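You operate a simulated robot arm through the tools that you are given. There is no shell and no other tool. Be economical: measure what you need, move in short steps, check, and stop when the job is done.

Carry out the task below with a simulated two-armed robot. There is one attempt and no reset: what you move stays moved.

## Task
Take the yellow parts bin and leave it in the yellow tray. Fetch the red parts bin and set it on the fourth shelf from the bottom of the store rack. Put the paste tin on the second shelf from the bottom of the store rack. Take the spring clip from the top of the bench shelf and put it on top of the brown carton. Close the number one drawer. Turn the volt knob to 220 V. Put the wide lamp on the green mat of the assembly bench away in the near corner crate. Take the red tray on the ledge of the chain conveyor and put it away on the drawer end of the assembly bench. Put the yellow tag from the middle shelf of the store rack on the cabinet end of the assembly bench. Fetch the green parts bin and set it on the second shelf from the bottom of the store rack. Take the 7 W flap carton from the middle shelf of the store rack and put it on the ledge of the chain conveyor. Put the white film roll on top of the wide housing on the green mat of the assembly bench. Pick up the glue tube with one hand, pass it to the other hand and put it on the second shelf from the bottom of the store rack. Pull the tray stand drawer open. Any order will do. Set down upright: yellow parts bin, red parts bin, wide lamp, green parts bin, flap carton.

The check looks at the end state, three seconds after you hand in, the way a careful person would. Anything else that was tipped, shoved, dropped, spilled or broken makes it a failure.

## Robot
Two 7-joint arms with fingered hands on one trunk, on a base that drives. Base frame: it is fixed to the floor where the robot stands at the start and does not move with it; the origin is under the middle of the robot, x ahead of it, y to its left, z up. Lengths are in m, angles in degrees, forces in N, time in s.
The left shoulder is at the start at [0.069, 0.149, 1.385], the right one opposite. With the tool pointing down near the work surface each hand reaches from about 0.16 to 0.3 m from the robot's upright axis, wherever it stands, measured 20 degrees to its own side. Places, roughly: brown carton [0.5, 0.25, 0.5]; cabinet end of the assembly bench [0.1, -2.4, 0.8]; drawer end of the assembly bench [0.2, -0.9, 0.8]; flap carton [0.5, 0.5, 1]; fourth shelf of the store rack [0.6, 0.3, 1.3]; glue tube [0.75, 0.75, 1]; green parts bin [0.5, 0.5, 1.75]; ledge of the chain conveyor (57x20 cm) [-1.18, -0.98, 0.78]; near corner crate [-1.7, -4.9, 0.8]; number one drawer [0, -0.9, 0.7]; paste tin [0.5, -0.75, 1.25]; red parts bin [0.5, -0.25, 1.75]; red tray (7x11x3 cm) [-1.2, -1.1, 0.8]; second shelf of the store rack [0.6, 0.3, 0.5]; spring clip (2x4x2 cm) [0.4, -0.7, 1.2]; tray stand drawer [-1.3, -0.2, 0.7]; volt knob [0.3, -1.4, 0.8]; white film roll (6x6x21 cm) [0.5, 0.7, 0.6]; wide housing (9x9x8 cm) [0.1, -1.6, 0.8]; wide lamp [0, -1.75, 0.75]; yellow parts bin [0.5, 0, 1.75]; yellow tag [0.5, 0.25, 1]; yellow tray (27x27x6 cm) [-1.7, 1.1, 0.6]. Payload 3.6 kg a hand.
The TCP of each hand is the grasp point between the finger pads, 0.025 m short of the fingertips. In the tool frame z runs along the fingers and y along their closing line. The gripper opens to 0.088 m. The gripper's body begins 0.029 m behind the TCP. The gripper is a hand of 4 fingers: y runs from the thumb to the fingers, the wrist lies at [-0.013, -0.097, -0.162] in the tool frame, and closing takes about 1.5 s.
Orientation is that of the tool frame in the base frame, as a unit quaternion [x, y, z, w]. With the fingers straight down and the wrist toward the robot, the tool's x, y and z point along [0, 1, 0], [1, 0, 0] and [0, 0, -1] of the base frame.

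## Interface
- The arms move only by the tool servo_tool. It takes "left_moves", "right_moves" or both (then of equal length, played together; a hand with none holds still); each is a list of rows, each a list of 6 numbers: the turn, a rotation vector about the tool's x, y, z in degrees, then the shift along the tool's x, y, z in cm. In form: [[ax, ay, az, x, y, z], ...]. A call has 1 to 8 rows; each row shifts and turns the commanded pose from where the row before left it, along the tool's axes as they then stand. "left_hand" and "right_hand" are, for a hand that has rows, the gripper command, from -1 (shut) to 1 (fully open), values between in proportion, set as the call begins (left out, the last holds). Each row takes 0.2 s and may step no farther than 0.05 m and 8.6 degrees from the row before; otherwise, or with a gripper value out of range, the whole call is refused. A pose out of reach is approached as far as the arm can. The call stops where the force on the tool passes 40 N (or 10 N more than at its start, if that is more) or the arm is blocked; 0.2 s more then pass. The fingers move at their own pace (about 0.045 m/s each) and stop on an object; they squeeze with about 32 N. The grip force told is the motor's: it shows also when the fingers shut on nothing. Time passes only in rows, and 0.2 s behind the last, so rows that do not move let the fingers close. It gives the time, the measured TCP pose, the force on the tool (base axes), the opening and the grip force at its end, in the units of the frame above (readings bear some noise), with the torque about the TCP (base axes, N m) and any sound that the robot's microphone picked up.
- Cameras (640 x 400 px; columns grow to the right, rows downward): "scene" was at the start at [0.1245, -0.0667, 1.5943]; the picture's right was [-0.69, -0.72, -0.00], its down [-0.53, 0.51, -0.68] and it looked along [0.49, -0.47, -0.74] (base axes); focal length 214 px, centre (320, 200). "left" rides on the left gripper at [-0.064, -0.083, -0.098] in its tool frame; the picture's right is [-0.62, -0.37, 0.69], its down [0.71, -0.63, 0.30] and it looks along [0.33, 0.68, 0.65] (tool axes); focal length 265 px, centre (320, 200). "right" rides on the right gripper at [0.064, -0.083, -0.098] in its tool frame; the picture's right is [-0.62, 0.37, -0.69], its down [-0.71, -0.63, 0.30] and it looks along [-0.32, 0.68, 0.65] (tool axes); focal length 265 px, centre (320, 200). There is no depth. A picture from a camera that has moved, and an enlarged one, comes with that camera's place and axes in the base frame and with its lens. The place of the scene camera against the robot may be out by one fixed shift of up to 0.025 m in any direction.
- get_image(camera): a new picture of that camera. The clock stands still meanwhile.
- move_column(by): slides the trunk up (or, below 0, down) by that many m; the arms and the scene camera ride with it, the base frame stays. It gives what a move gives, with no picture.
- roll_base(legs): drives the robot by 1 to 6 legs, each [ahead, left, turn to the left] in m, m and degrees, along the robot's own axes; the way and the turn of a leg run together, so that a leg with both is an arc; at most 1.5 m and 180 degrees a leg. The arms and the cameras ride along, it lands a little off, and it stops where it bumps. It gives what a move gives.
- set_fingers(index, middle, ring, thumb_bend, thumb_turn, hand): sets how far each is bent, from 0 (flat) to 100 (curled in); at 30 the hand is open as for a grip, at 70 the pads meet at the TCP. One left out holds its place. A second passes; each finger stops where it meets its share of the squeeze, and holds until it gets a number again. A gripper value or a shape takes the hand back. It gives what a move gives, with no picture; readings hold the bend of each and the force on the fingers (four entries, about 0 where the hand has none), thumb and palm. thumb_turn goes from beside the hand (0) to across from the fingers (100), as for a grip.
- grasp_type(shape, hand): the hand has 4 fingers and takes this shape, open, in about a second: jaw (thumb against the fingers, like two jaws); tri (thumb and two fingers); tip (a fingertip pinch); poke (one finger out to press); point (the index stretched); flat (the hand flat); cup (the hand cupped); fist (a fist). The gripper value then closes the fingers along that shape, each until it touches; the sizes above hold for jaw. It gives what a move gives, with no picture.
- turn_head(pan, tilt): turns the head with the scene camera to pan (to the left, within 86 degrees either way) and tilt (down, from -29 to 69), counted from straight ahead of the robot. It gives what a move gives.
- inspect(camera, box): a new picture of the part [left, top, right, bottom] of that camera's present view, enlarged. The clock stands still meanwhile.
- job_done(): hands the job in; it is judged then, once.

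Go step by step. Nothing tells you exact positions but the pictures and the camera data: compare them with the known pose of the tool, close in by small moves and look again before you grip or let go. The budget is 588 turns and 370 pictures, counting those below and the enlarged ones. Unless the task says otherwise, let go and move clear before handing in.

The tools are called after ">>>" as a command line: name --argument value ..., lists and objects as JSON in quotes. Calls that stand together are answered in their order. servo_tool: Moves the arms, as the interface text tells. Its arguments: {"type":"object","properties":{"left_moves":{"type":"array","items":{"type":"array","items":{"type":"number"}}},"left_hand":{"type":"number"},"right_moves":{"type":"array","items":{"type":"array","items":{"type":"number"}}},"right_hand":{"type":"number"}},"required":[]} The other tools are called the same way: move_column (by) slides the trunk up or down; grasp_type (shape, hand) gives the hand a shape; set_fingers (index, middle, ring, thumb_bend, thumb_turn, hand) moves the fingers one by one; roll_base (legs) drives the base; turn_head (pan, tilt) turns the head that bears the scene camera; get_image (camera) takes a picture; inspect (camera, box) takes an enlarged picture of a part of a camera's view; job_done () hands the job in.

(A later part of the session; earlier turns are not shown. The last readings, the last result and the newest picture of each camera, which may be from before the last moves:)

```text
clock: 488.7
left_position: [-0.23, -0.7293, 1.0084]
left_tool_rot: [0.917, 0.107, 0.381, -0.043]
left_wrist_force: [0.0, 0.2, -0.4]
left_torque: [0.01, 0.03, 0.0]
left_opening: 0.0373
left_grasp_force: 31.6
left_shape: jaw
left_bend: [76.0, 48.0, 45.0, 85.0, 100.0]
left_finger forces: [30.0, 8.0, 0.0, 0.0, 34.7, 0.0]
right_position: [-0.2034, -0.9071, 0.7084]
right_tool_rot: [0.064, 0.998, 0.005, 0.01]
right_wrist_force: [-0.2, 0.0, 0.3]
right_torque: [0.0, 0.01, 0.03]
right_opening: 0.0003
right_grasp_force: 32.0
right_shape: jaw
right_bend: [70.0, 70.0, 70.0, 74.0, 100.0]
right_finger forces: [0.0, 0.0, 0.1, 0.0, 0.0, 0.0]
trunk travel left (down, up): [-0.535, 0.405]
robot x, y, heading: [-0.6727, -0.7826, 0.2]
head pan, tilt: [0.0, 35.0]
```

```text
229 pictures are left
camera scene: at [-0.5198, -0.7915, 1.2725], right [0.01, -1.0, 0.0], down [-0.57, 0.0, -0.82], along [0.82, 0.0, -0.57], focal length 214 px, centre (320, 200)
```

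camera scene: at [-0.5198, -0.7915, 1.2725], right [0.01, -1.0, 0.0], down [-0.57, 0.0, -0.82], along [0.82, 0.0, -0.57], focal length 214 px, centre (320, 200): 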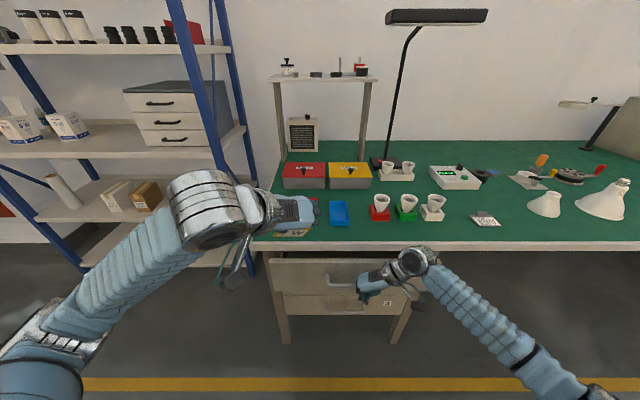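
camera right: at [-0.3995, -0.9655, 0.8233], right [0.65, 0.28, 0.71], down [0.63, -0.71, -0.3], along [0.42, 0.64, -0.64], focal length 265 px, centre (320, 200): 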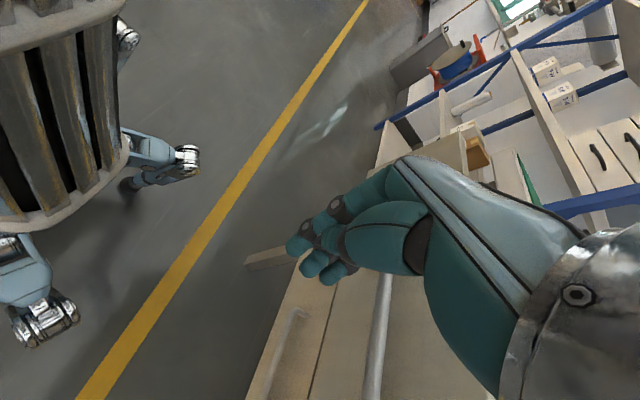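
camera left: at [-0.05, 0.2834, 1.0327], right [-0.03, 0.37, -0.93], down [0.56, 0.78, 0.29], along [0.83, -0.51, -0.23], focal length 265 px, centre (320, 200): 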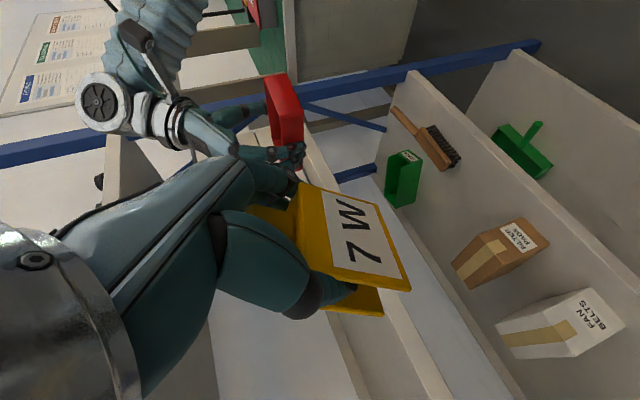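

It's closing. Continue until it stops.

>>> servo_tool --right_moves '[[0, 0, 0, -2, 0, 0], [0, 0, 0, -2, 0, 0], [0, 0, 0, -1.5, 0, 0], [0, 0, 0, -1.5, 0, 0], [0, 0, 0, -1, 0, 0], [0, 0, 0, 0, 0, 0]]'

>>> get_image --camera "scene"

```text
clock: 490.1
left_position: [-0.2309, -0.7289, 1.0094]
left_tool_rot: [0.918, 0.105, 0.381, -0.042]
left_wrist_force: [0.4, -0.4, -0.4]
left_torque: [-0.02, -0.01, -0.04]
left_opening: 0.0374
left_grasp_force: 32.0
left_shape: jaw
left_bend: [76.0, 48.0, 45.0, 85.0, 100.0]
left_finger forces: [29.8, 7.9, 0.1, 0.1, 34.7, 0.0]
right_position: [-0.1235, -0.9166, 0.7093]
right_tool_rot: [0.065, 0.998, 0.004, 0.008]
right_wrist_force: [-0.1, -0.1, -0.4]
right_torque: [0.01, 0.0, 0.0]
right_opening: 0.0
right_grasp_force: 31.9
right_shape: jaw
right_bend: [70.0, 70.0, 70.0, 74.0, 100.0]
right_finger forces: [0.0, 0.0, 0.0, 0.1, 0.0, 0.1]
trunk travel left (down, up): [-0.535, 0.405]
robot x, y, heading: [-0.6769, -0.7794, 0.3]
head pan, tilt: [0.0, 35.0]
```

```text
228 pictures are left
camera scene: at [-0.5197, -0.7915, 1.2725], right [0.01, -1.0, 0.0], down [-0.57, 0.0, -0.82], along [0.82, 0.0, -0.57], focal length 214 px, centre (320, 200)
```

scene: 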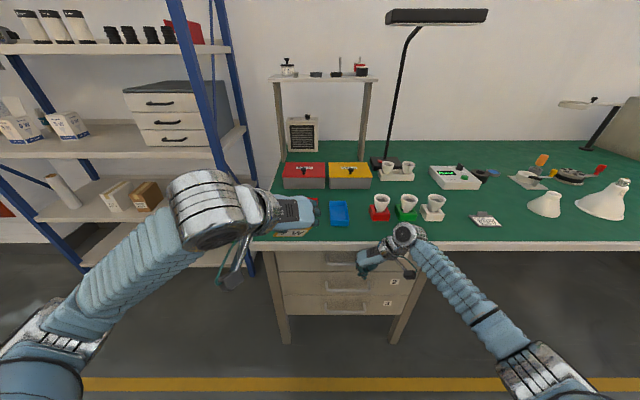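

>>> servo_tool --right_moves '[[0, 0, 0, -1.5, 0, 0], [0, 0, 0, -1.5, 0, 0], [0, 0, 0, -1.5, 0, 0], [0, 0, 0, -1.5, 0, 0], [0, 0, 0, 0, 0, 0]]'

>>> get_image --camera "right"

```text
clock: 490.5
left_position: [-0.2379, -0.7292, 1.0126]
left_tool_rot: [0.915, 0.106, 0.386, -0.042]
left_wrist_force: [0.4, -0.5, -0.7]
left_torque: [-0.01, 0.01, 0.0]
left_opening: 0.0369
left_grasp_force: 31.9
left_shape: jaw
left_bend: [76.0, 48.0, 45.0, 85.0, 100.0]
left_finger forces: [29.9, 8.0, 0.1, 0.1, 34.7, 0.0]
right_position: [-0.1223, -0.9174, 0.7081]
right_tool_rot: [0.058, 0.998, 0.004, 0.003]
right_wrist_force: [-35.0, -4.1, 13.8]
right_torque: [-0.52, -3.59, -1.98]
right_opening: 0.0001
right_grasp_force: 31.9
right_shape: jaw
right_bend: [70.0, 70.0, 70.0, 74.0, 100.0]
right_finger forces: [0.0, 0.1, 0.0, 0.0, 0.0, 0.5]
trunk travel left (down, up): [-0.535, 0.405]
robot x, y, heading: [-0.6782, -0.7816, 0.2]
head pan, tilt: [0.0, 35.0]
stopped in row 2 (right hand): the force on the tool passed its limit at 62 N (the readings are from after the stop); the commanded pose is now the measured one
```

```text
227 pictures are left
camera right: at [-0.1968, -0.993, 0.8058], right [0.65, 0.29, 0.7], down [0.64, -0.71, -0.31], along [0.4, 0.65, -0.65], focal length 265 px, centre (320, 200)
```

right: 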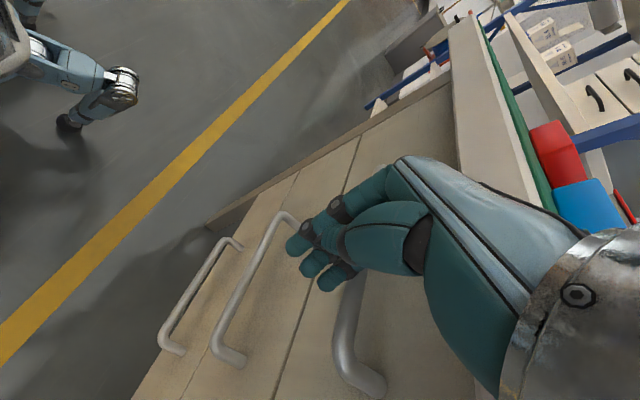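

The stop may be my palm on the bench edge; I back off and check flushness.

>>> servo_tool --right_moves '[[0, 0, 0, 4, 0, 0], [0, 0, 0, 4, 0, 0], [0, 0, 0, 4, 0, 0], [0, 0, 0, 4, 0, 0], [0, 0, 0, 0, 0, 0]]'

>>> get_image --camera "right"

>>> inspect --camera "scene" --box '[240, 200, 460, 340]'

```text
clock: 491.7
left_position: [-0.2282, -0.7284, 1.0068]
left_tool_rot: [0.918, 0.106, 0.38, -0.042]
left_wrist_force: [-0.1, 0.2, 0.0]
left_torque: [0.01, -0.01, 0.01]
left_opening: 0.0371
left_grasp_force: 31.8
left_shape: jaw
left_bend: [76.0, 48.0, 45.0, 85.0, 100.0]
left_finger forces: [29.9, 8.0, 0.0, 0.1, 34.6, 0.0]
right_position: [-0.2724, -0.8984, 0.6988]
right_tool_rot: [0.06, 0.998, 0.002, -0.002]
right_wrist_force: [0.1, 0.0, 0.5]
right_torque: [0.0, 0.02, 0.01]
right_opening: 0.0001
right_grasp_force: 31.7
right_shape: jaw
right_bend: [70.0, 70.0, 70.0, 74.0, 100.0]
right_finger forces: [0.0, 0.0, 0.0, 0.0, 0.1, 0.1]
trunk travel left (down, up): [-0.535, 0.405]
robot x, y, heading: [-0.6761, -0.7809, 0.5]
head pan, tilt: [0.0, 35.0]
```

```text
226 pictures are left
camera right: at [-0.3464, -0.9735, 0.7967], right [0.66, 0.29, 0.69], down [0.63, -0.71, -0.31], along [0.4, 0.64, -0.65], focal length 265 px, centre (320, 200)
```

right: 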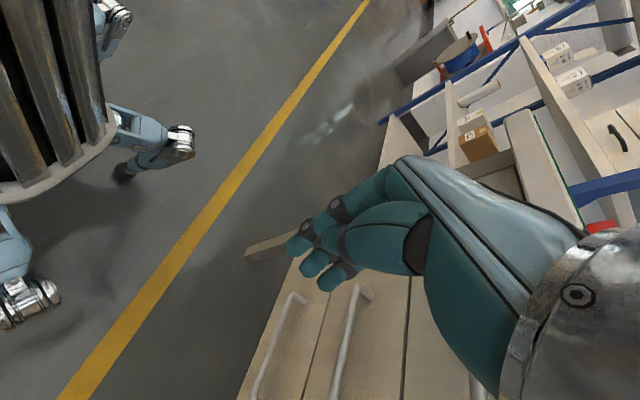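

```text
2.86 times, centred on (350, 270) of scene
camera zoom: at [-0.5164, -0.791, 1.2721], right [0.01, -1.0, 0.0], down [-0.58, 0.0, -0.82], along [0.82, 0.0, -0.58], focal length 613 px, centre (234, 0)
```

zoom: 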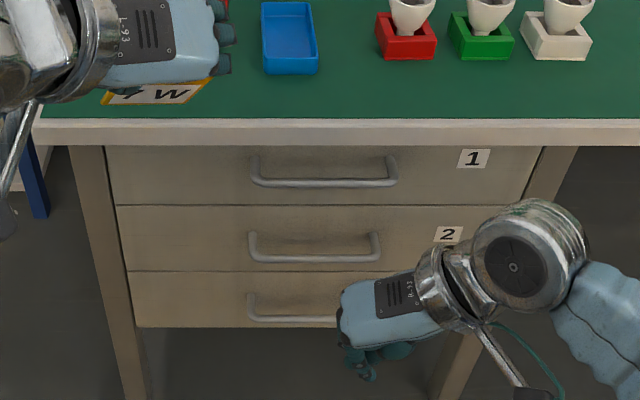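

Drawer one is flush. Next the tag to the cabinet end: raise the right hand and slide along the bench.

>>> servo_tool --right_moves '[[0, 0, 0, 0, 0, -4.5], [0, 0, 0, 0, 0, -4.5], [0, 0, 0, 0, 0, -4.5], [0, 0, 0, 0, 0, -4.5], [0, 0, 0, 0, 0, -4.5], [0, 0, 0, 0, 0, 0]]' --right_hand 1

>>> roll_base --legs '[[0, -0.8, -0.3]]'

>>> get_image --camera "scene"

```text
clock: 493.1
left_position: [-0.2302, -0.7297, 1.009]
left_tool_rot: [0.917, 0.106, 0.382, -0.043]
left_wrist_force: [0.7, -0.1, -0.7]
left_torque: [0.02, -0.01, -0.05]
left_opening: 0.037
left_grasp_force: 32.3
left_shape: jaw
left_bend: [76.0, 48.0, 45.0, 85.0, 100.0]
left_finger forces: [29.8, 8.1, 0.0, 0.0, 34.6, 0.0]
right_position: [-0.2727, -0.9033, 0.9283]
right_tool_rot: [0.059, 0.998, 0.003, -0.001]
right_wrist_force: [-0.5, -0.1, 0.0]
right_torque: [0.0, -0.03, -0.01]
right_opening: 0.0876
right_grasp_force: 0.1
right_shape: jaw
right_bend: [30.0, 30.0, 30.0, 30.0, 98.0]
right_finger forces: [0.1, 0.0, 0.0, 0.0, 0.0, 0.1]
trunk travel left (down, up): [-0.535, 0.405]
robot x, y, heading: [-0.6765, -0.7798, -0.2]
head pan, tilt: [0.0, 35.0]
```

```text
clock: 504.0
left_position: [-0.2268, -1.5564, 1.0091]
left_tool_rot: [0.917, 0.106, 0.381, -0.042]
left_wrist_force: [-0.2, 0.5, 0.5]
left_torque: [-0.02, -0.04, 0.03]
left_opening: 0.0358
left_grasp_force: 32.1
left_shape: jaw
left_bend: [76.0, 49.0, 45.0, 86.0, 100.0]
left_finger forces: [28.1, 7.7, 0.1, 0.0, 33.7, 0.0]
right_position: [-0.2684, -1.7305, 0.9278]
right_tool_rot: [0.06, 0.998, 0.002, -0.001]
right_wrist_force: [-0.7, -0.4, 0.0]
right_torque: [-0.01, -0.01, -0.02]
right_opening: 0.0878
right_grasp_force: 0.2
right_shape: jaw
right_bend: [30.0, 30.0, 30.0, 30.0, 98.0]
right_finger forces: [0.1, 0.0, 0.0, 0.0, 0.1, 0.0]
trunk travel left (down, up): [-0.535, 0.405]
robot x, y, heading: [-0.672, -1.61, 0.1]
head pan, tilt: [0.0, 35.0]
```

```text
224 pictures are left
camera scene: at [-0.5155, -1.6201, 1.2725], right [0.0, -1.0, 0.0], down [-0.57, 0.0, -0.82], along [0.82, 0.0, -0.57], focal length 214 px, centre (320, 200)
```

scene: 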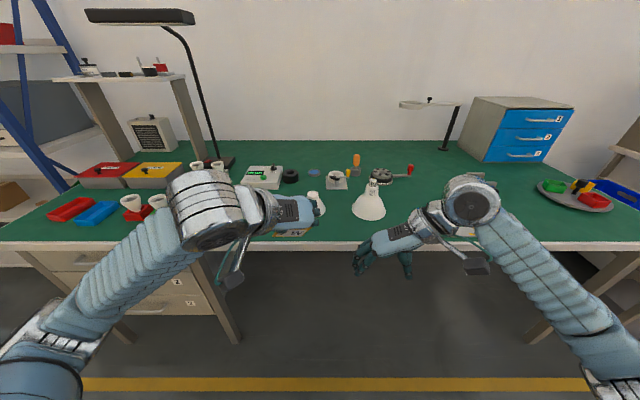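

>>> inspect --camera "scene" --box '[230, 90, 630, 270]'

>>> inspect --camera "scene" --box '[240, 140, 420, 230]'

```text
1.60 times, centred on (430, 180) of scene
camera zoom: at [-0.5155, -1.6201, 1.2725], right [0.0, -1.0, 0.0], down [-0.57, 0.0, -0.82], along [0.82, 0.0, -0.57], focal length 343 px, centre (144, 232)
```

zoom: 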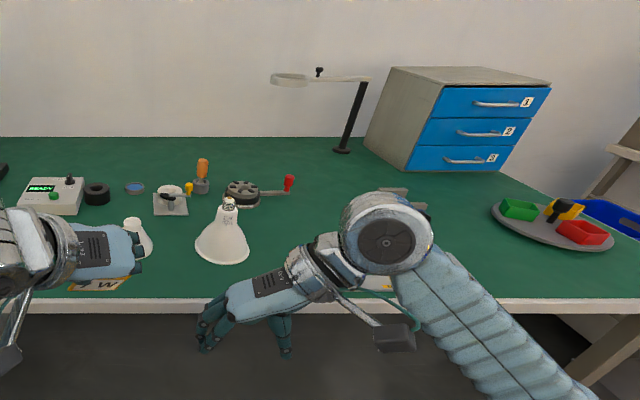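

```text
3.56 times, centred on (330, 185) of scene
camera zoom: at [-0.5155, -1.6201, 1.2725], right [0.0, -1.0, 0.0], down [-0.57, 0.0, -0.82], along [0.82, 0.0, -0.57], focal length 763 px, centre (284, 253)
```

zoom: 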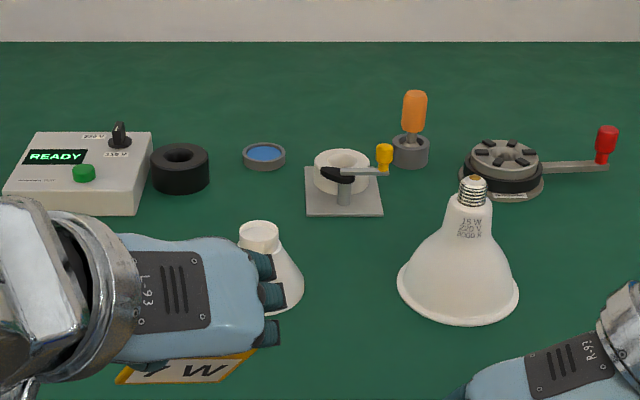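

The volt tester, the two lamp parts and the cabinet end are visible. I go to the cabinet end to put the tag down.

>>> roll_base --legs '[[0, -0.75, 0], [0.1, 0, 0]]'

>>> get_image --camera "scene"

>>> get_image --camera "left"

```text
clock: 515.6
left_position: [-0.1174, -2.3054, 1.0092]
left_tool_rot: [0.917, 0.111, 0.38, -0.045]
left_wrist_force: [1.0, 0.3, -0.5]
left_torque: [-0.03, -0.01, 0.01]
left_opening: 0.0358
left_grasp_force: 32.3
left_shape: jaw
left_bend: [76.0, 49.0, 45.0, 86.0, 100.0]
left_finger forces: [27.6, 7.9, 0.1, 0.0, 33.9, 0.1]
right_position: [-0.1578, -2.479, 0.9286]
right_tool_rot: [0.054, 0.999, 0.005, 0.0]
right_wrist_force: [-0.3, 0.0, 0.7]
right_torque: [0.02, 0.01, 0.02]
right_opening: 0.0877
right_grasp_force: 0.1
right_shape: jaw
right_bend: [30.0, 30.0, 30.0, 30.0, 98.0]
right_finger forces: [0.0, 0.0, 0.0, 0.0, 0.0, 0.0]
trunk travel left (down, up): [-0.535, 0.405]
robot x, y, heading: [-0.5568, -2.3646, 1.0]
head pan, tilt: [0.0, 35.0]
```

```text
221 pictures are left
camera scene: at [-0.4031, -2.3721, 1.2726], right [0.02, -1.0, 0.0], down [-0.57, -0.01, -0.82], along [0.82, 0.02, -0.57], focal length 214 px, centre (320, 200)
```

scene: 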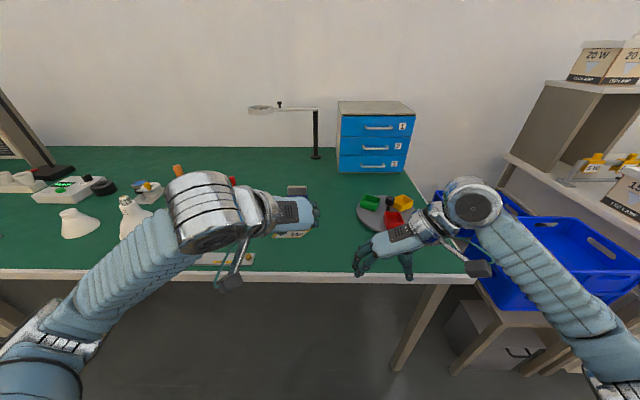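

```text
220 pictures are left
camera left: at [-0.2503, -2.2529, 1.033], right [-0.04, 0.37, -0.93], down [0.55, 0.78, 0.29], along [0.84, -0.5, -0.23], focal length 265 px, centre (320, 200)
```

left: 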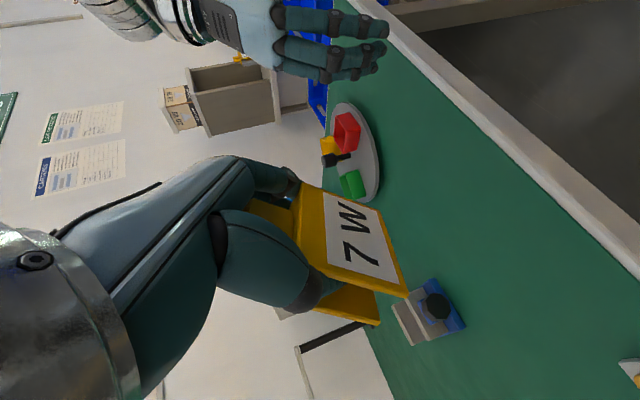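

>>> servo_tool --left_moves '[[0, 0, 0, 2.9, 1.6, 2.9], [0, 0, 0, 2.9, 1.6, 2.9], [0, 0, 0, 2.9, 1.6, 2.9], [0, 0, 0, 2.9, 1.6, 2.9], [0, 0, 0, -2.8, 0, 2.8], [0, 0, 0, -2.8, 0, 2.8], [0, 0, 0, -2.8, 0, 2.8], [0, 0, 0, 0, 0, 0]]'

>>> get_image --camera "left"

>>> inspect --camera "scene" --box '[200, 140, 440, 290]'

```text
clock: 517.4
left_position: [0.0596, -2.3283, 0.8912]
left_tool_rot: [0.917, 0.111, 0.381, -0.046]
left_wrist_force: [-0.3, 1.0, -0.3]
left_torque: [0.0, 0.0, -0.01]
left_opening: 0.0357
left_grasp_force: 31.8
left_shape: jaw
left_bend: [76.0, 49.0, 45.0, 87.0, 100.0]
left_finger forces: [27.5, 7.8, 0.0, 0.0, 34.0, 0.1]
right_position: [-0.1586, -2.4791, 0.928]
right_tool_rot: [0.052, 0.999, 0.003, -0.001]
right_wrist_force: [0.1, 1.1, 0.2]
right_torque: [-0.02, 0.01, -0.01]
right_opening: 0.0878
right_grasp_force: 0.0
right_shape: jaw
right_bend: [30.0, 30.0, 30.0, 30.0, 98.0]
right_finger forces: [0.0, 0.1, 0.0, 0.0, 0.0, 0.1]
trunk travel left (down, up): [-0.535, 0.405]
robot x, y, heading: [-0.5598, -2.3619, 0.9]
head pan, tilt: [0.0, 35.0]
```

```text
219 pictures are left
camera left: at [-0.0729, -2.2764, 0.9148], right [-0.04, 0.37, -0.93], down [0.55, 0.78, 0.29], along [0.84, -0.5, -0.23], focal length 265 px, centre (320, 200)
```

left: 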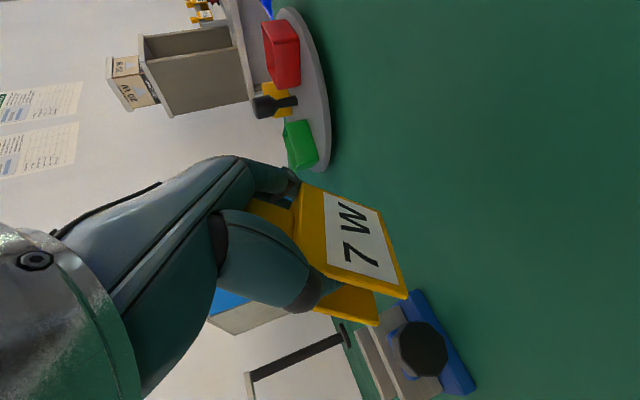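

```text
2.67 times, centred on (320, 215) of scene
camera zoom: at [-0.4025, -2.3712, 1.2725], right [0.02, -1.0, 0.0], down [-0.57, -0.01, -0.82], along [0.82, 0.01, -0.57], focal length 572 px, centre (320, 160)
```

zoom: 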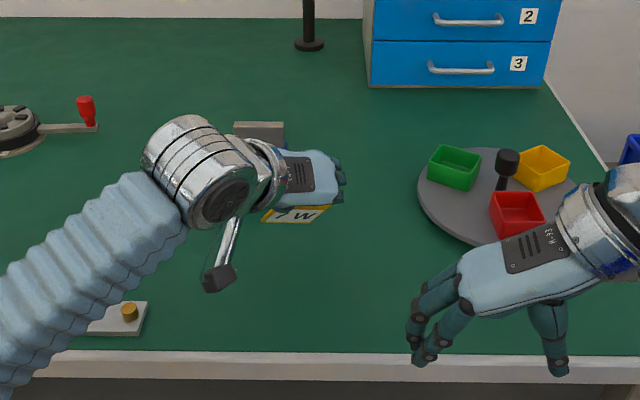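

Spot is clear. Lower and release.

>>> servo_tool --left_moves '[[0, 0, 0, -2.1, 0, 2.1], [0, 0, 0, -0.7, 0, 0.7], [0, 0, 0, -0.5, 0, 0.5], [0, 0, 0, -0.4, 0, 0.4], [0, 0, 0, 0, 0, 0]]'

>>> get_image --camera "left"

```text
clock: 518.6
left_position: [0.057, -2.3286, 0.8453]
left_tool_rot: [0.915, 0.112, 0.386, -0.043]
left_wrist_force: [-5.2, 1.2, 24.0]
left_torque: [-0.15, -0.06, -0.01]
left_opening: 0.0359
left_grasp_force: 31.9
left_shape: jaw
left_bend: [76.0, 48.0, 45.0, 87.0, 100.0]
left_finger forces: [27.4, 12.7, 0.0, 0.1, 40.0, 0.0]
right_position: [-0.1602, -2.4786, 0.9297]
right_tool_rot: [0.053, 0.999, 0.003, 0.001]
right_wrist_force: [-0.2, 0.6, -0.8]
right_torque: [0.01, 0.0, 0.02]
right_opening: 0.0875
right_grasp_force: 0.1
right_shape: jaw
right_bend: [30.0, 30.0, 30.0, 30.0, 98.0]
right_finger forces: [0.0, 0.0, 0.1, 0.0, 0.0, 0.0]
trunk travel left (down, up): [-0.535, 0.405]
robot x, y, heading: [-0.5592, -2.3635, 1.0]
head pan, tilt: [0.0, 35.0]
```

```text
217 pictures are left
camera left: at [-0.0773, -2.2761, 0.8683], right [-0.02, 0.36, -0.93], down [0.55, 0.79, 0.29], along [0.84, -0.5, -0.22], focal length 265 px, centre (320, 200)
```

left: 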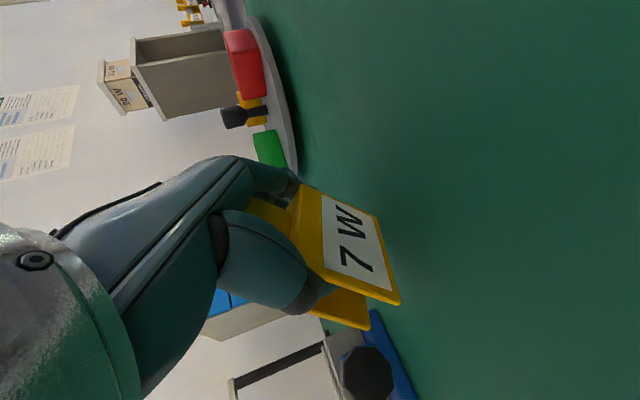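

The tag is pitched in my fingers; I lift slightly, rotate the hand to level it, then lower.

>>> servo_tool --left_moves '[[0, 0, 0, 1.8, 0, -1.8], [0, -8, 0, 0, 0, 0], [0, -8, 0, 0, 0, 0], [0, -8, 0, 0, 0, 0], [0, -6, 0, 0, 0, 0], [0, 0, 0, 0, 0, 0]]'

>>> get_image --camera "left"

>>> inspect --camera "scene" --box '[260, 170, 380, 250]'

```text
clock: 520.0
left_position: [0.0579, -2.3285, 0.8636]
left_tool_rot: [0.984, 0.119, 0.13, -0.015]
left_wrist_force: [0.6, 1.3, -0.5]
left_torque: [-0.02, 0.0, 0.01]
left_opening: 0.0357
left_grasp_force: 32.2
left_shape: jaw
left_bend: [76.0, 49.0, 45.0, 87.0, 100.0]
left_finger forces: [28.3, 8.7, 0.0, 0.0, 36.0, 0.0]
right_position: [-0.1567, -2.4773, 0.9279]
right_tool_rot: [0.053, 0.999, 0.002, -0.001]
right_wrist_force: [-0.2, 0.0, -0.4]
right_torque: [0.0, 0.02, 0.03]
right_opening: 0.0876
right_grasp_force: 0.1
right_shape: jaw
right_bend: [30.0, 30.0, 30.0, 30.0, 98.0]
right_finger forces: [0.0, 0.1, 0.0, 0.0, 0.0, 0.0]
trunk travel left (down, up): [-0.535, 0.405]
robot x, y, heading: [-0.5552, -2.3635, 0.8]
head pan, tilt: [0.0, 35.0]
```

```text
216 pictures are left
camera left: at [-0.048, -2.2691, 0.9422], right [-0.5, 0.26, -0.83], down [0.6, 0.8, -0.11], along [0.63, -0.55, -0.55], focal length 265 px, centre (320, 200)
```

left: 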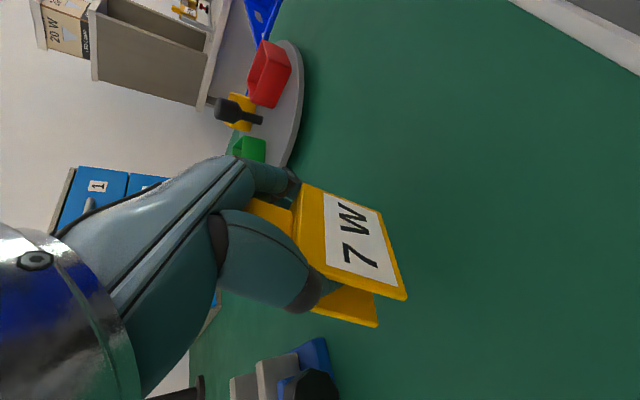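

```text
5.00 times, centred on (320, 210) of scene
camera zoom: at [-0.4016, -2.3711, 1.2724], right [0.02, -1.0, 0.0], down [-0.57, -0.01, -0.82], along [0.82, 0.01, -0.57], focal length 1072 px, centre (320, 150)
```

zoom: 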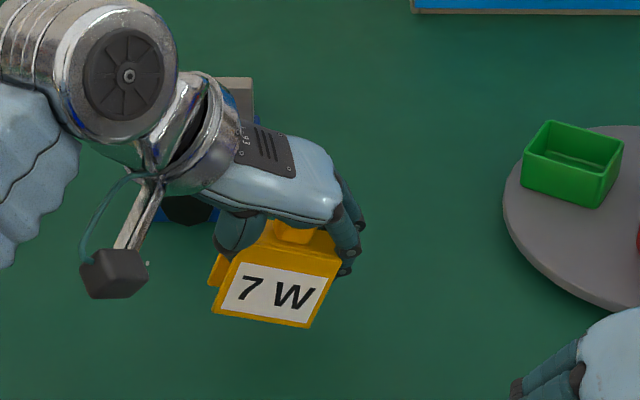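

The tag now looks level. Lower to contact and release.

>>> servo_tool --left_moves '[[0, 0, 0, -0.25, 0, 1.0], [0, 0, 0, -0.15, 0, 0.6], [0, 0, 0, -0.15, 0, 0.6], [0, 0, 0, 0, 0, 0]]'

```text
clock: 521.0
left_position: [0.0572, -2.3278, 0.8457]
left_tool_rot: [0.983, 0.12, 0.134, -0.012]
left_wrist_force: [0.6, 2.7, 17.9]
left_torque: [-0.15, 0.05, 0.01]
left_opening: 0.0359
left_grasp_force: 32.2
left_shape: jaw
left_bend: [76.0, 49.0, 45.0, 88.0, 100.0]
left_finger forces: [28.0, 8.6, 0.1, 0.1, 40.1, 0.0]
right_position: [-0.1592, -2.4793, 0.9298]
right_tool_rot: [0.053, 0.999, 0.003, 0.001]
right_wrist_force: [-0.6, -0.2, 0.6]
right_torque: [-0.02, 0.02, 0.02]
right_opening: 0.088
right_grasp_force: 0.0
right_shape: jaw
right_bend: [30.0, 30.0, 30.0, 30.0, 98.0]
right_finger forces: [0.0, 0.0, 0.0, 0.0, 0.0, 0.0]
trunk travel left (down, up): [-0.535, 0.405]
robot x, y, heading: [-0.5591, -2.3621, 1.2]
head pan, tilt: [0.0, 35.0]
```

>>> servo_tool --left_moves '[[0, 0, 0, 0, 0, -0.15], [0, 0, 0, 0, 0, 0], [0, 0, 0, 0, 0, 0], [0, 0, 0, 0, 0, 0], [0, 0, 0, 0, 0, 0], [0, 0, 0, 0, 0, 0]]' --left_hand 1

>>> servo_tool --left_moves '[[0, 0, 0, 0.5, 0, -1.9], [0, 0, 0, 1, 0, -3.8], [0, 0, 0, 1, 0, -3.8], [0, 0, 0, 1, 0, -3.8], [0, 0, 0, 0, 0, 0]]'

>>> inspect --camera "scene" --box '[220, 150, 420, 290]'

```text
clock: 522.4
left_position: [0.0595, -2.3277, 0.8429]
left_tool_rot: [0.984, 0.119, 0.131, -0.015]
left_wrist_force: [-0.1, 0.0, 1.5]
left_torque: [-0.01, 0.02, -0.01]
left_opening: 0.0879
left_grasp_force: 0.1
left_shape: jaw
left_bend: [29.0, 30.0, 30.0, 30.0, 98.0]
left_finger forces: [1.0, 0.1, 0.1, 0.0, 1.5, 0.5]
right_position: [-0.1586, -2.4789, 0.9273]
right_tool_rot: [0.053, 0.999, 0.002, -0.001]
right_wrist_force: [-1.0, 0.4, 0.1]
right_torque: [0.04, -0.03, -0.02]
right_opening: 0.0876
right_grasp_force: 0.1
right_shape: jaw
right_bend: [30.0, 30.0, 30.0, 30.0, 98.0]
right_finger forces: [0.1, 0.0, 0.0, 0.0, 0.0, 0.0]
trunk travel left (down, up): [-0.535, 0.405]
robot x, y, heading: [-0.5595, -2.3594, 1.3]
head pan, tilt: [0.0, 35.0]
```

```text
clock: 523.6
left_position: [0.0579, -2.3289, 0.978]
left_tool_rot: [0.984, 0.118, 0.129, -0.014]
left_wrist_force: [-0.8, -0.1, 0.7]
left_torque: [0.02, 0.0, -0.01]
left_opening: 0.088
left_grasp_force: 0.0
left_shape: jaw
left_bend: [30.0, 30.0, 30.0, 30.0, 98.0]
left_finger forces: [0.0, 0.1, 0.1, 0.1, 0.0, 0.0]
right_position: [-0.1557, -2.4779, 0.9283]
right_tool_rot: [0.052, 0.999, 0.002, 0.0]
right_wrist_force: [0.4, -0.5, -0.7]
right_torque: [0.0, -0.03, 0.03]
right_opening: 0.0875
right_grasp_force: 0.0
right_shape: jaw
right_bend: [30.0, 30.0, 30.0, 30.0, 98.0]
right_finger forces: [0.0, 0.0, 0.0, 0.0, 0.1, 0.1]
trunk travel left (down, up): [-0.535, 0.405]
robot x, y, heading: [-0.5565, -2.3607, 1.0]
head pan, tilt: [0.0, 35.0]
```

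```text
2.86 times, centred on (320, 220) of scene
camera zoom: at [-0.4015, -2.371, 1.2724], right [0.02, -1.0, 0.0], down [-0.57, -0.01, -0.82], along [0.82, 0.01, -0.57], focal length 613 px, centre (320, 143)
```

zoom: 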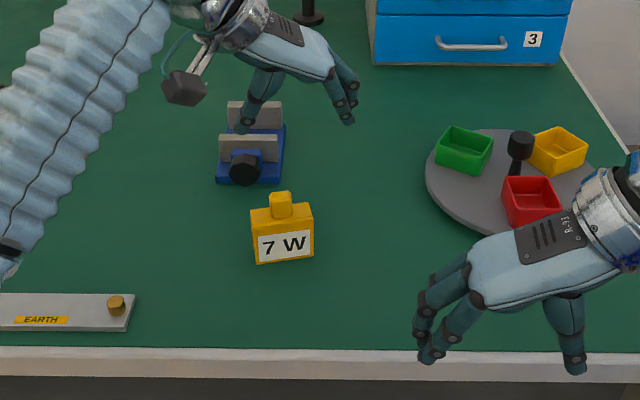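

The tag stands at the cabinet end. Next the volt knob: I raise the trunk and slide back along the bench.

>>> move_column --by 0.15

>>> roll_base --legs '[[-0.05, 0, -1], [0, 0.9, 0]]'

>>> turn_head --pan 0 --tilt 45

>>> get_image --camera "scene"

```text
clock: 525.3
left_position: [0.0562, -2.3298, 1.1267]
left_tool_rot: [0.984, 0.12, 0.131, -0.015]
left_wrist_force: [-0.7, -0.2, -0.2]
left_torque: [-0.01, 0.02, 0.0]
left_opening: 0.088
left_grasp_force: 0.1
left_shape: jaw
left_bend: [30.0, 30.0, 30.0, 30.0, 98.0]
left_finger forces: [0.0, 0.0, 0.0, 0.1, 0.0, 0.1]
right_position: [-0.1568, -2.4789, 1.0779]
right_tool_rot: [0.054, 0.999, 0.003, -0.001]
right_wrist_force: [0.7, 0.5, 0.2]
right_torque: [-0.03, -0.03, -0.02]
right_opening: 0.0878
right_grasp_force: 0.2
right_shape: jaw
right_bend: [30.0, 30.0, 30.0, 30.0, 98.0]
right_finger forces: [0.0, 0.0, 0.0, 0.0, 0.0, 0.0]
trunk travel left (down, up): [-0.685, 0.255]
robot x, y, heading: [-0.5547, -2.3617, 0.9]
head pan, tilt: [0.0, 35.0]
```

```text
clock: 537.8
left_position: [0.0083, -1.4596, 1.1273]
left_tool_rot: [0.985, 0.111, 0.131, -0.013]
left_wrist_force: [0.1, -0.6, 0.1]
left_torque: [0.0, 0.01, -0.02]
left_opening: 0.0879
left_grasp_force: 0.0
left_shape: jaw
left_bend: [30.0, 30.0, 30.0, 30.0, 98.0]
left_finger forces: [0.1, 0.1, 0.0, 0.1, 0.1, 0.0]
right_position: [-0.2083, -1.606, 1.0781]
right_tool_rot: [0.061, 0.998, 0.002, -0.001]
right_wrist_force: [-0.7, 0.5, -0.3]
right_torque: [0.06, -0.02, 0.01]
right_opening: 0.088
right_grasp_force: 0.1
right_shape: jaw
right_bend: [30.0, 30.0, 30.0, 30.0, 98.0]
right_finger forces: [0.0, 0.1, 0.0, 0.0, 0.0, 0.0]
trunk travel left (down, up): [-0.685, 0.255]
robot x, y, heading: [-0.6047, -1.4797, -0.1]
head pan, tilt: [0.0, 35.0]
```

```text
clock: 538.5
left_position: [0.0077, -1.4586, 1.1283]
left_tool_rot: [0.985, 0.112, 0.13, -0.014]
left_wrist_force: [-0.4, -0.7, -0.4]
left_torque: [-0.01, 0.02, -0.01]
left_opening: 0.088
left_grasp_force: 0.2
left_shape: jaw
left_bend: [30.0, 30.0, 30.0, 30.0, 98.0]
left_finger forces: [0.0, 0.0, 0.0, 0.0, 0.0, 0.1]
right_position: [-0.2089, -1.6073, 1.079]
right_tool_rot: [0.062, 0.998, 0.003, -0.001]
right_wrist_force: [-0.4, 0.3, -0.2]
right_torque: [0.0, 0.02, 0.0]
right_opening: 0.0877
right_grasp_force: 0.1
right_shape: jaw
right_bend: [30.0, 30.0, 30.0, 30.0, 98.0]
right_finger forces: [0.0, 0.1, 0.0, 0.1, 0.0, 0.0]
trunk travel left (down, up): [-0.685, 0.255]
robot x, y, heading: [-0.6063, -1.4813, 0.3]
head pan, tilt: [0.0, 45.0]
```

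```text
213 pictures are left
camera scene: at [-0.4585, -1.4938, 1.4077], right [0.0, -1.0, 0.0], down [-0.71, 0.0, -0.71], along [0.71, 0.0, -0.71], focal length 214 px, centre (320, 200)
```

scene: 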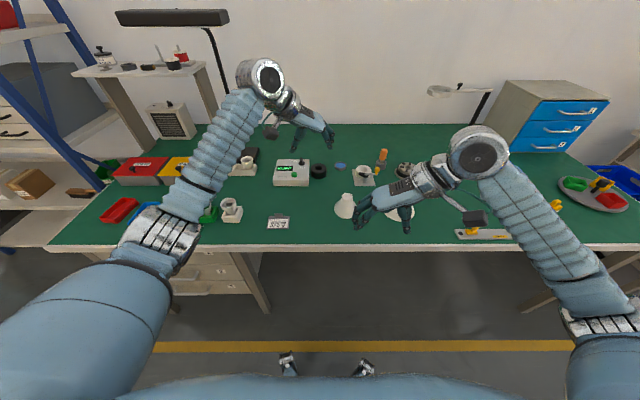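

>>> inspect --camera "scene" --box '[260, 140, 360, 240]'

>>> inspect --camera "scene" --box '[265, 150, 325, 195]'

>>> get_image --camera "left"

```text
4.00 times, centred on (310, 190) of scene
camera zoom: at [-0.4585, -1.4938, 1.4077], right [0.0, -1.0, 0.0], down [-0.71, 0.0, -0.71], along [0.71, 0.0, -0.71], focal length 858 px, centre (360, 240)
```

zoom: 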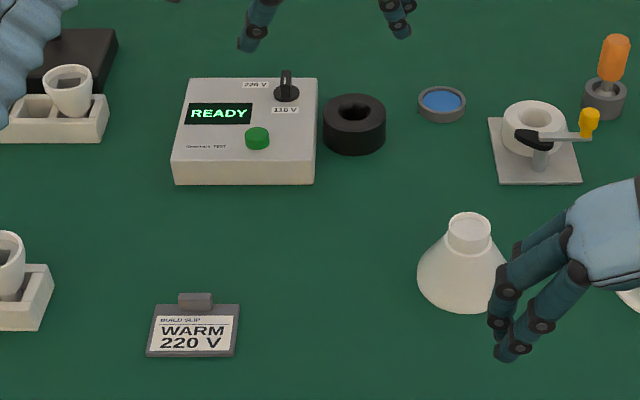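

```text
8.89 times, centred on (295, 172) of scene
camera zoom: at [-0.4585, -1.4938, 1.4077], right [0.0, -1.0, 0.0], down [-0.71, 0.0, -0.71], along [0.71, 0.0, -0.71], focal length 1906 px, centre (542, 444)
```

zoom: 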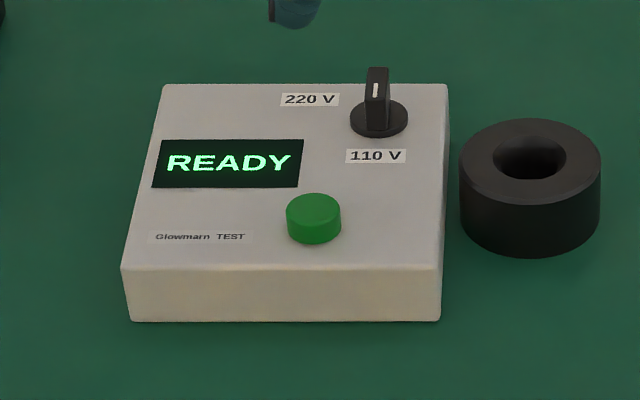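

```text
210 pictures are left
camera left: at [-0.0972, -1.3988, 1.2061], right [-0.49, 0.26, -0.83], down [0.61, 0.79, -0.11], along [0.62, -0.56, -0.55], focal length 265 px, centre (320, 200)
```

left: 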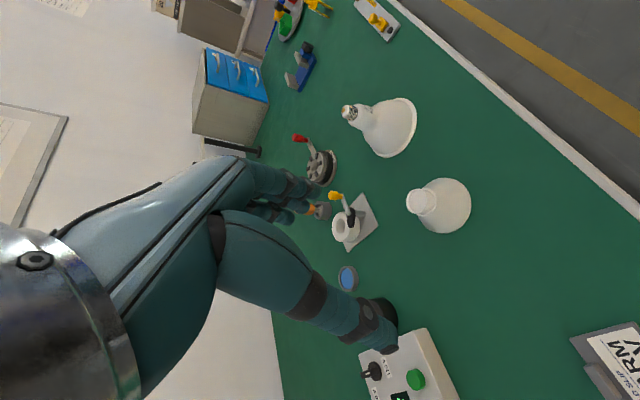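

The knob is a fin pointing to 110 V (toward me); the 220 V label is to its left, so I must turn it about 90° clockwise seen from above. I'll use the right hand. First tuck the left hand back.

>>> servo_tool --left_moves '[[0, 0, 0, -4.5, -2, 0], [0, 0, 0, -4.5, -2, 0], [0, 0, 0, -4.5, -2, 0], [0, 0, 0, -4.5, -2, 0], [0, 0, 0, 0, 0, 0]]'

>>> roll_base --legs '[[0, -0.06, 0], [0.3, 0, 0]]'

>>> get_image --camera "scene"

>>> get_image --camera "right"

```text
clock: 539.7
left_position: [-0.1802, -1.4219, 1.0781]
left_tool_rot: [0.985, 0.111, 0.13, -0.014]
left_wrist_force: [0.6, -1.1, 0.1]
left_torque: [-0.05, -0.05, -0.01]
left_opening: 0.0881
left_grasp_force: 0.0
left_shape: jaw
left_bend: [30.0, 30.0, 30.0, 30.0, 98.0]
left_finger forces: [0.0, 0.1, 0.0, 0.1, 0.0, 0.1]
right_position: [-0.2084, -1.6068, 1.078]
right_tool_rot: [0.061, 0.998, 0.003, -0.001]
right_wrist_force: [0.3, -0.1, -0.3]
right_torque: [0.01, 0.0, 0.0]
right_opening: 0.0877
right_grasp_force: 0.0
right_shape: jaw
right_bend: [30.0, 30.0, 30.0, 30.0, 98.0]
right_finger forces: [0.0, 0.1, 0.1, 0.0, 0.0, 0.0]
trunk travel left (down, up): [-0.685, 0.255]
robot x, y, heading: [-0.6056, -1.4817, 0.3]
head pan, tilt: [0.0, 45.0]
```

```text
clock: 545.1
left_position: [0.1166, -1.484, 1.0784]
left_tool_rot: [0.985, 0.11, 0.13, -0.014]
left_wrist_force: [0.3, 0.4, 0.3]
left_torque: [-0.01, 0.02, 0.0]
left_opening: 0.088
left_grasp_force: 0.0
left_shape: jaw
left_bend: [30.0, 30.0, 30.0, 30.0, 98.0]
left_finger forces: [0.0, 0.0, 0.0, 0.0, 0.1, 0.0]
right_position: [0.0878, -1.6703, 1.0777]
right_tool_rot: [0.064, 0.998, 0.003, -0.002]
right_wrist_force: [0.4, 0.6, -0.5]
right_torque: [0.0, 0.03, 0.02]
right_opening: 0.0876
right_grasp_force: 0.0
right_shape: jaw
right_bend: [30.0, 30.0, 30.0, 30.0, 98.0]
right_finger forces: [0.0, 0.0, 0.0, 0.0, 0.0, 0.1]
trunk travel left (down, up): [-0.685, 0.255]
robot x, y, heading: [-0.3072, -1.5443, 0.1]
head pan, tilt: [0.0, 45.0]
```

```text
209 pictures are left
camera scene: at [-0.1595, -1.5558, 1.4076], right [0.0, -1.0, 0.0], down [-0.71, 0.0, -0.71], along [0.71, 0.0, -0.71], focal length 214 px, centre (320, 200)
```

scene: 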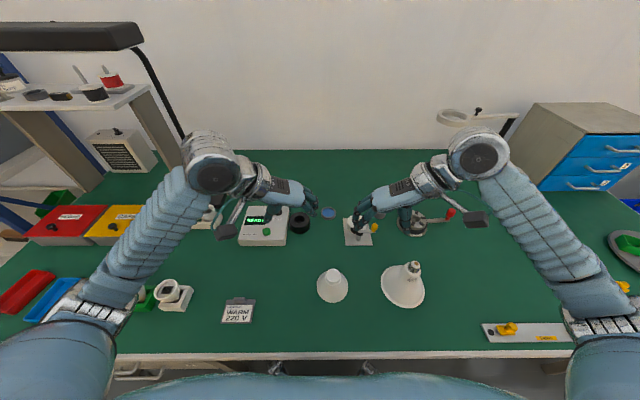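

```text
208 pictures are left
camera right: at [0.0132, -1.7446, 1.1752], right [0.66, 0.28, 0.69], down [0.63, -0.71, -0.31], along [0.41, 0.64, -0.65], focal length 265 px, centre (320, 200)
```

right: 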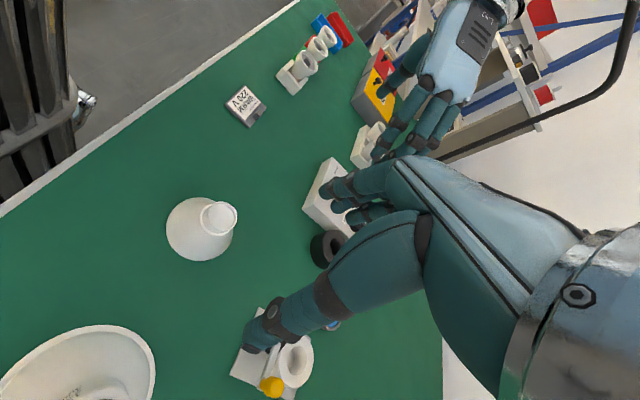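

Base fits under the bench. I move the left hand away to the left and the right hand to above the knob.

>>> servo_tool --left_moves '[[0, 0, 0, -1, -3, 0], [0, 0, 0, -1, -3, 0], [0, 0, 0, -1, -3, 0], [0, 0, 0, -1, -3, 0], [0, 0, 0, -1, -3, 0], [0, 0, 0, 0, 0, 0], [0, 0, 0, 0, 0, 0], [0, 0, 0, 0, 0, 0]]' --right_moves '[[0, 0, 0, -2.3, 3.5, 0], [0, 0, 0, -2.3, 3.5, 0], [0, 0, 0, -2.3, 3.5, 0], [0, 0, 0, -2.3, 3.5, 0], [0, 0, 0, -2.3, 3.5, 0], [0, 0, 0, -2.3, 3.5, 0.5], [0, 0, 0, -2.3, 3.5, 1], [0, 0, 0, -2.3, 3.5, 1]]'

>>> get_image --camera "right"

>>> get_image --camera "scene"

```text
clock: 547.1
left_position: [0.0469, -1.3512, 1.0689]
left_tool_rot: [0.985, 0.109, 0.13, -0.016]
left_wrist_force: [-0.1, -0.1, -0.5]
left_torque: [0.0, 0.0, 0.01]
left_opening: 0.0879
left_grasp_force: 0.0
left_shape: jaw
left_bend: [30.0, 30.0, 30.0, 30.0, 98.0]
left_finger forces: [0.0, 0.0, 0.1, 0.0, 0.1, 0.1]
left hand out of reach, approached as far as the arm can: row 5
right_position: [0.3409, -1.4796, 1.0447]
right_tool_rot: [0.11, 0.994, -0.007, 0.0]
right_wrist_force: [-0.3, -0.6, -0.6]
right_torque: [0.0, 0.02, 0.02]
right_opening: 0.0879
right_grasp_force: 0.0
right_shape: jaw
right_bend: [30.0, 30.0, 30.0, 30.0, 98.0]
right_finger forces: [0.0, 0.0, 0.1, 0.1, 0.1, 0.1]
trunk travel left (down, up): [-0.685, 0.255]
robot x, y, heading: [-0.3114, -1.5471, -0.1]
head pan, tilt: [0.0, 45.0]
stopped in row 8 (right hand): the arm was blocked; the commanded pose is now the measured one
```

```text
207 pictures are left
camera right: at [0.2591, -1.5445, 1.1432], right [0.69, 0.23, 0.69], down [0.56, -0.78, -0.29], along [0.47, 0.59, -0.66], focal length 265 px, centre (320, 200)
```

right: 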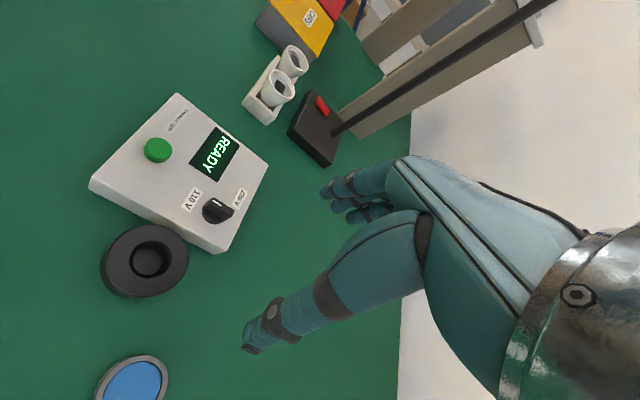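

```text
206 pictures are left
camera scene: at [-0.1577, -1.5634, 1.4074], right [0.0, -1.0, 0.0], down [-0.71, 0.01, -0.71], along [0.71, 0.0, -0.71], focal length 214 px, centre (320, 200)
```

scene: 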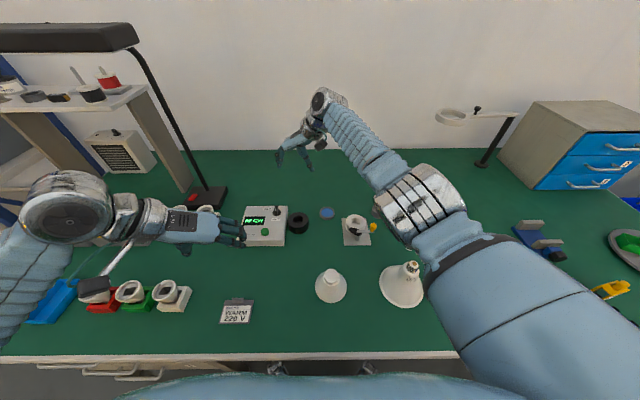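

>>> inspect --camera "right" --box '[170, 170, 270, 250]'

```text
5.00 times, centred on (220, 210) of right
camera zoom: at [0.2591, -1.5445, 1.1432], right [0.69, 0.23, 0.69], down [0.56, -0.78, -0.29], along [0.47, 0.59, -0.66], focal length 1327 px, centre (820, 150)
```

zoom: 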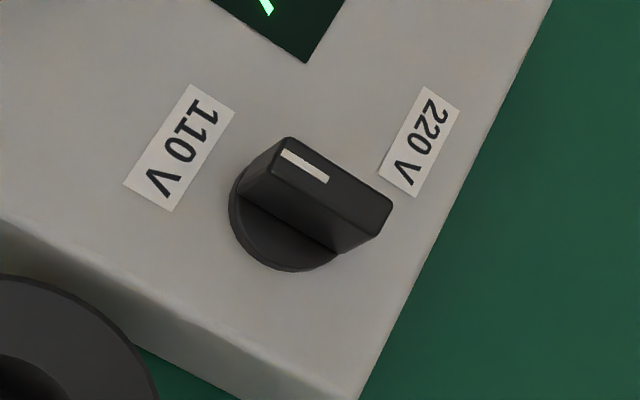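

Pointer clearly at 110 V. I lower the trunk, then align the right hand with the fin.

>>> move_column --by -0.13

>>> servo_tool --right_moves '[[0, 0, 4.3, 1.8, 3.4, 0], [0, 0, 0, 1.7, 3.5, 0], [0, 0, 0, 0, 0, 0]]'

>>> get_image --camera "right"

>>> inspect --camera "scene" --box '[220, 130, 340, 250]'

```text
clock: 548.7
left_position: [0.0449, -1.3469, 0.937]
left_tool_rot: [0.985, 0.109, 0.129, -0.013]
left_wrist_force: [-0.4, 0.1, 0.7]
left_torque: [0.03, 0.0, 0.0]
left_opening: 0.0879
left_grasp_force: 0.0
left_shape: jaw
left_bend: [30.0, 30.0, 30.0, 30.0, 98.0]
left_finger forces: [0.1, 0.0, 0.1, 0.0, 0.1, 0.0]
right_position: [0.3392, -1.473, 0.9153]
right_tool_rot: [0.11, 0.994, -0.009, 0.002]
right_wrist_force: [0.1, -0.4, -0.4]
right_torque: [-0.01, -0.01, 0.05]
right_opening: 0.0879
right_grasp_force: 0.1
right_shape: jaw
right_bend: [30.0, 30.0, 30.0, 30.0, 98.0]
right_finger forces: [0.1, 0.0, 0.0, 0.1, 0.1, 0.0]
trunk travel left (down, up): [-0.555, 0.385]
robot x, y, heading: [-0.309, -1.5424, -0.4]
head pan, tilt: [0.0, 45.0]
```

```text
clock: 549.4
left_position: [0.044, -1.3463, 0.9386]
left_tool_rot: [0.985, 0.109, 0.131, -0.014]
left_wrist_force: [-0.6, 0.5, 0.6]
left_torque: [0.01, 0.0, -0.03]
left_opening: 0.0879
left_grasp_force: 0.1
left_shape: jaw
left_bend: [30.0, 30.0, 30.0, 30.0, 98.0]
left_finger forces: [0.0, 0.1, 0.0, 0.1, 0.1, 0.0]
right_position: [0.3673, -1.5117, 0.9049]
right_tool_rot: [0.217, 0.976, -0.025, 0.002]
right_wrist_force: [0.3, 0.1, 0.7]
right_torque: [-0.03, 0.02, -0.03]
right_opening: 0.0877
right_grasp_force: 0.2
right_shape: jaw
right_bend: [30.0, 30.0, 30.0, 30.0, 98.0]
right_finger forces: [0.1, 0.1, 0.1, 0.0, 0.0, 0.0]
right hand out of reach, approached as far as the arm can: row 2
trunk travel left (down, up): [-0.555, 0.385]
robot x, y, heading: [-0.3053, -1.5413, -0.2]
head pan, tilt: [0.0, 45.0]
stopped in row 3 (right hand): the arm was blocked; the commanded pose is now the measured one
```

```text
204 pictures are left
camera right: at [0.274, -1.5553, 1.006], right [0.72, 0.1, 0.68], down [0.38, -0.89, -0.26], along [0.58, 0.45, -0.68], focal length 265 px, centre (320, 200)
```

right: 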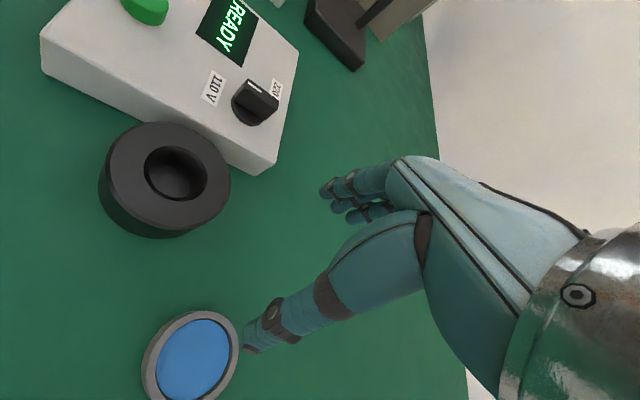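

```text
3.33 times, centred on (280, 190) of scene
camera zoom: at [-0.1604, -1.5574, 1.2777], right [0.0, -1.0, 0.0], down [-0.71, 0.0, -0.71], along [0.71, 0.0, -0.71], focal length 715 px, centre (453, 233)
```

zoom: 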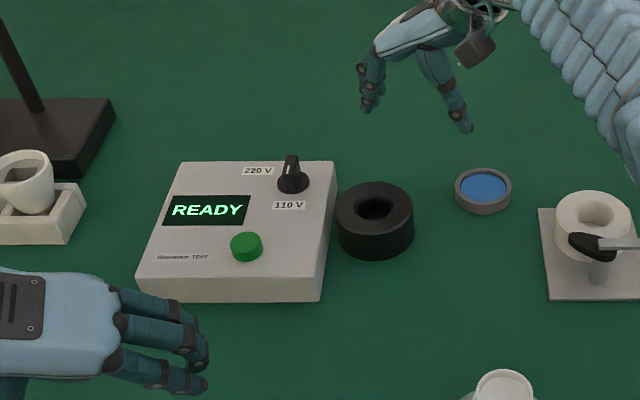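

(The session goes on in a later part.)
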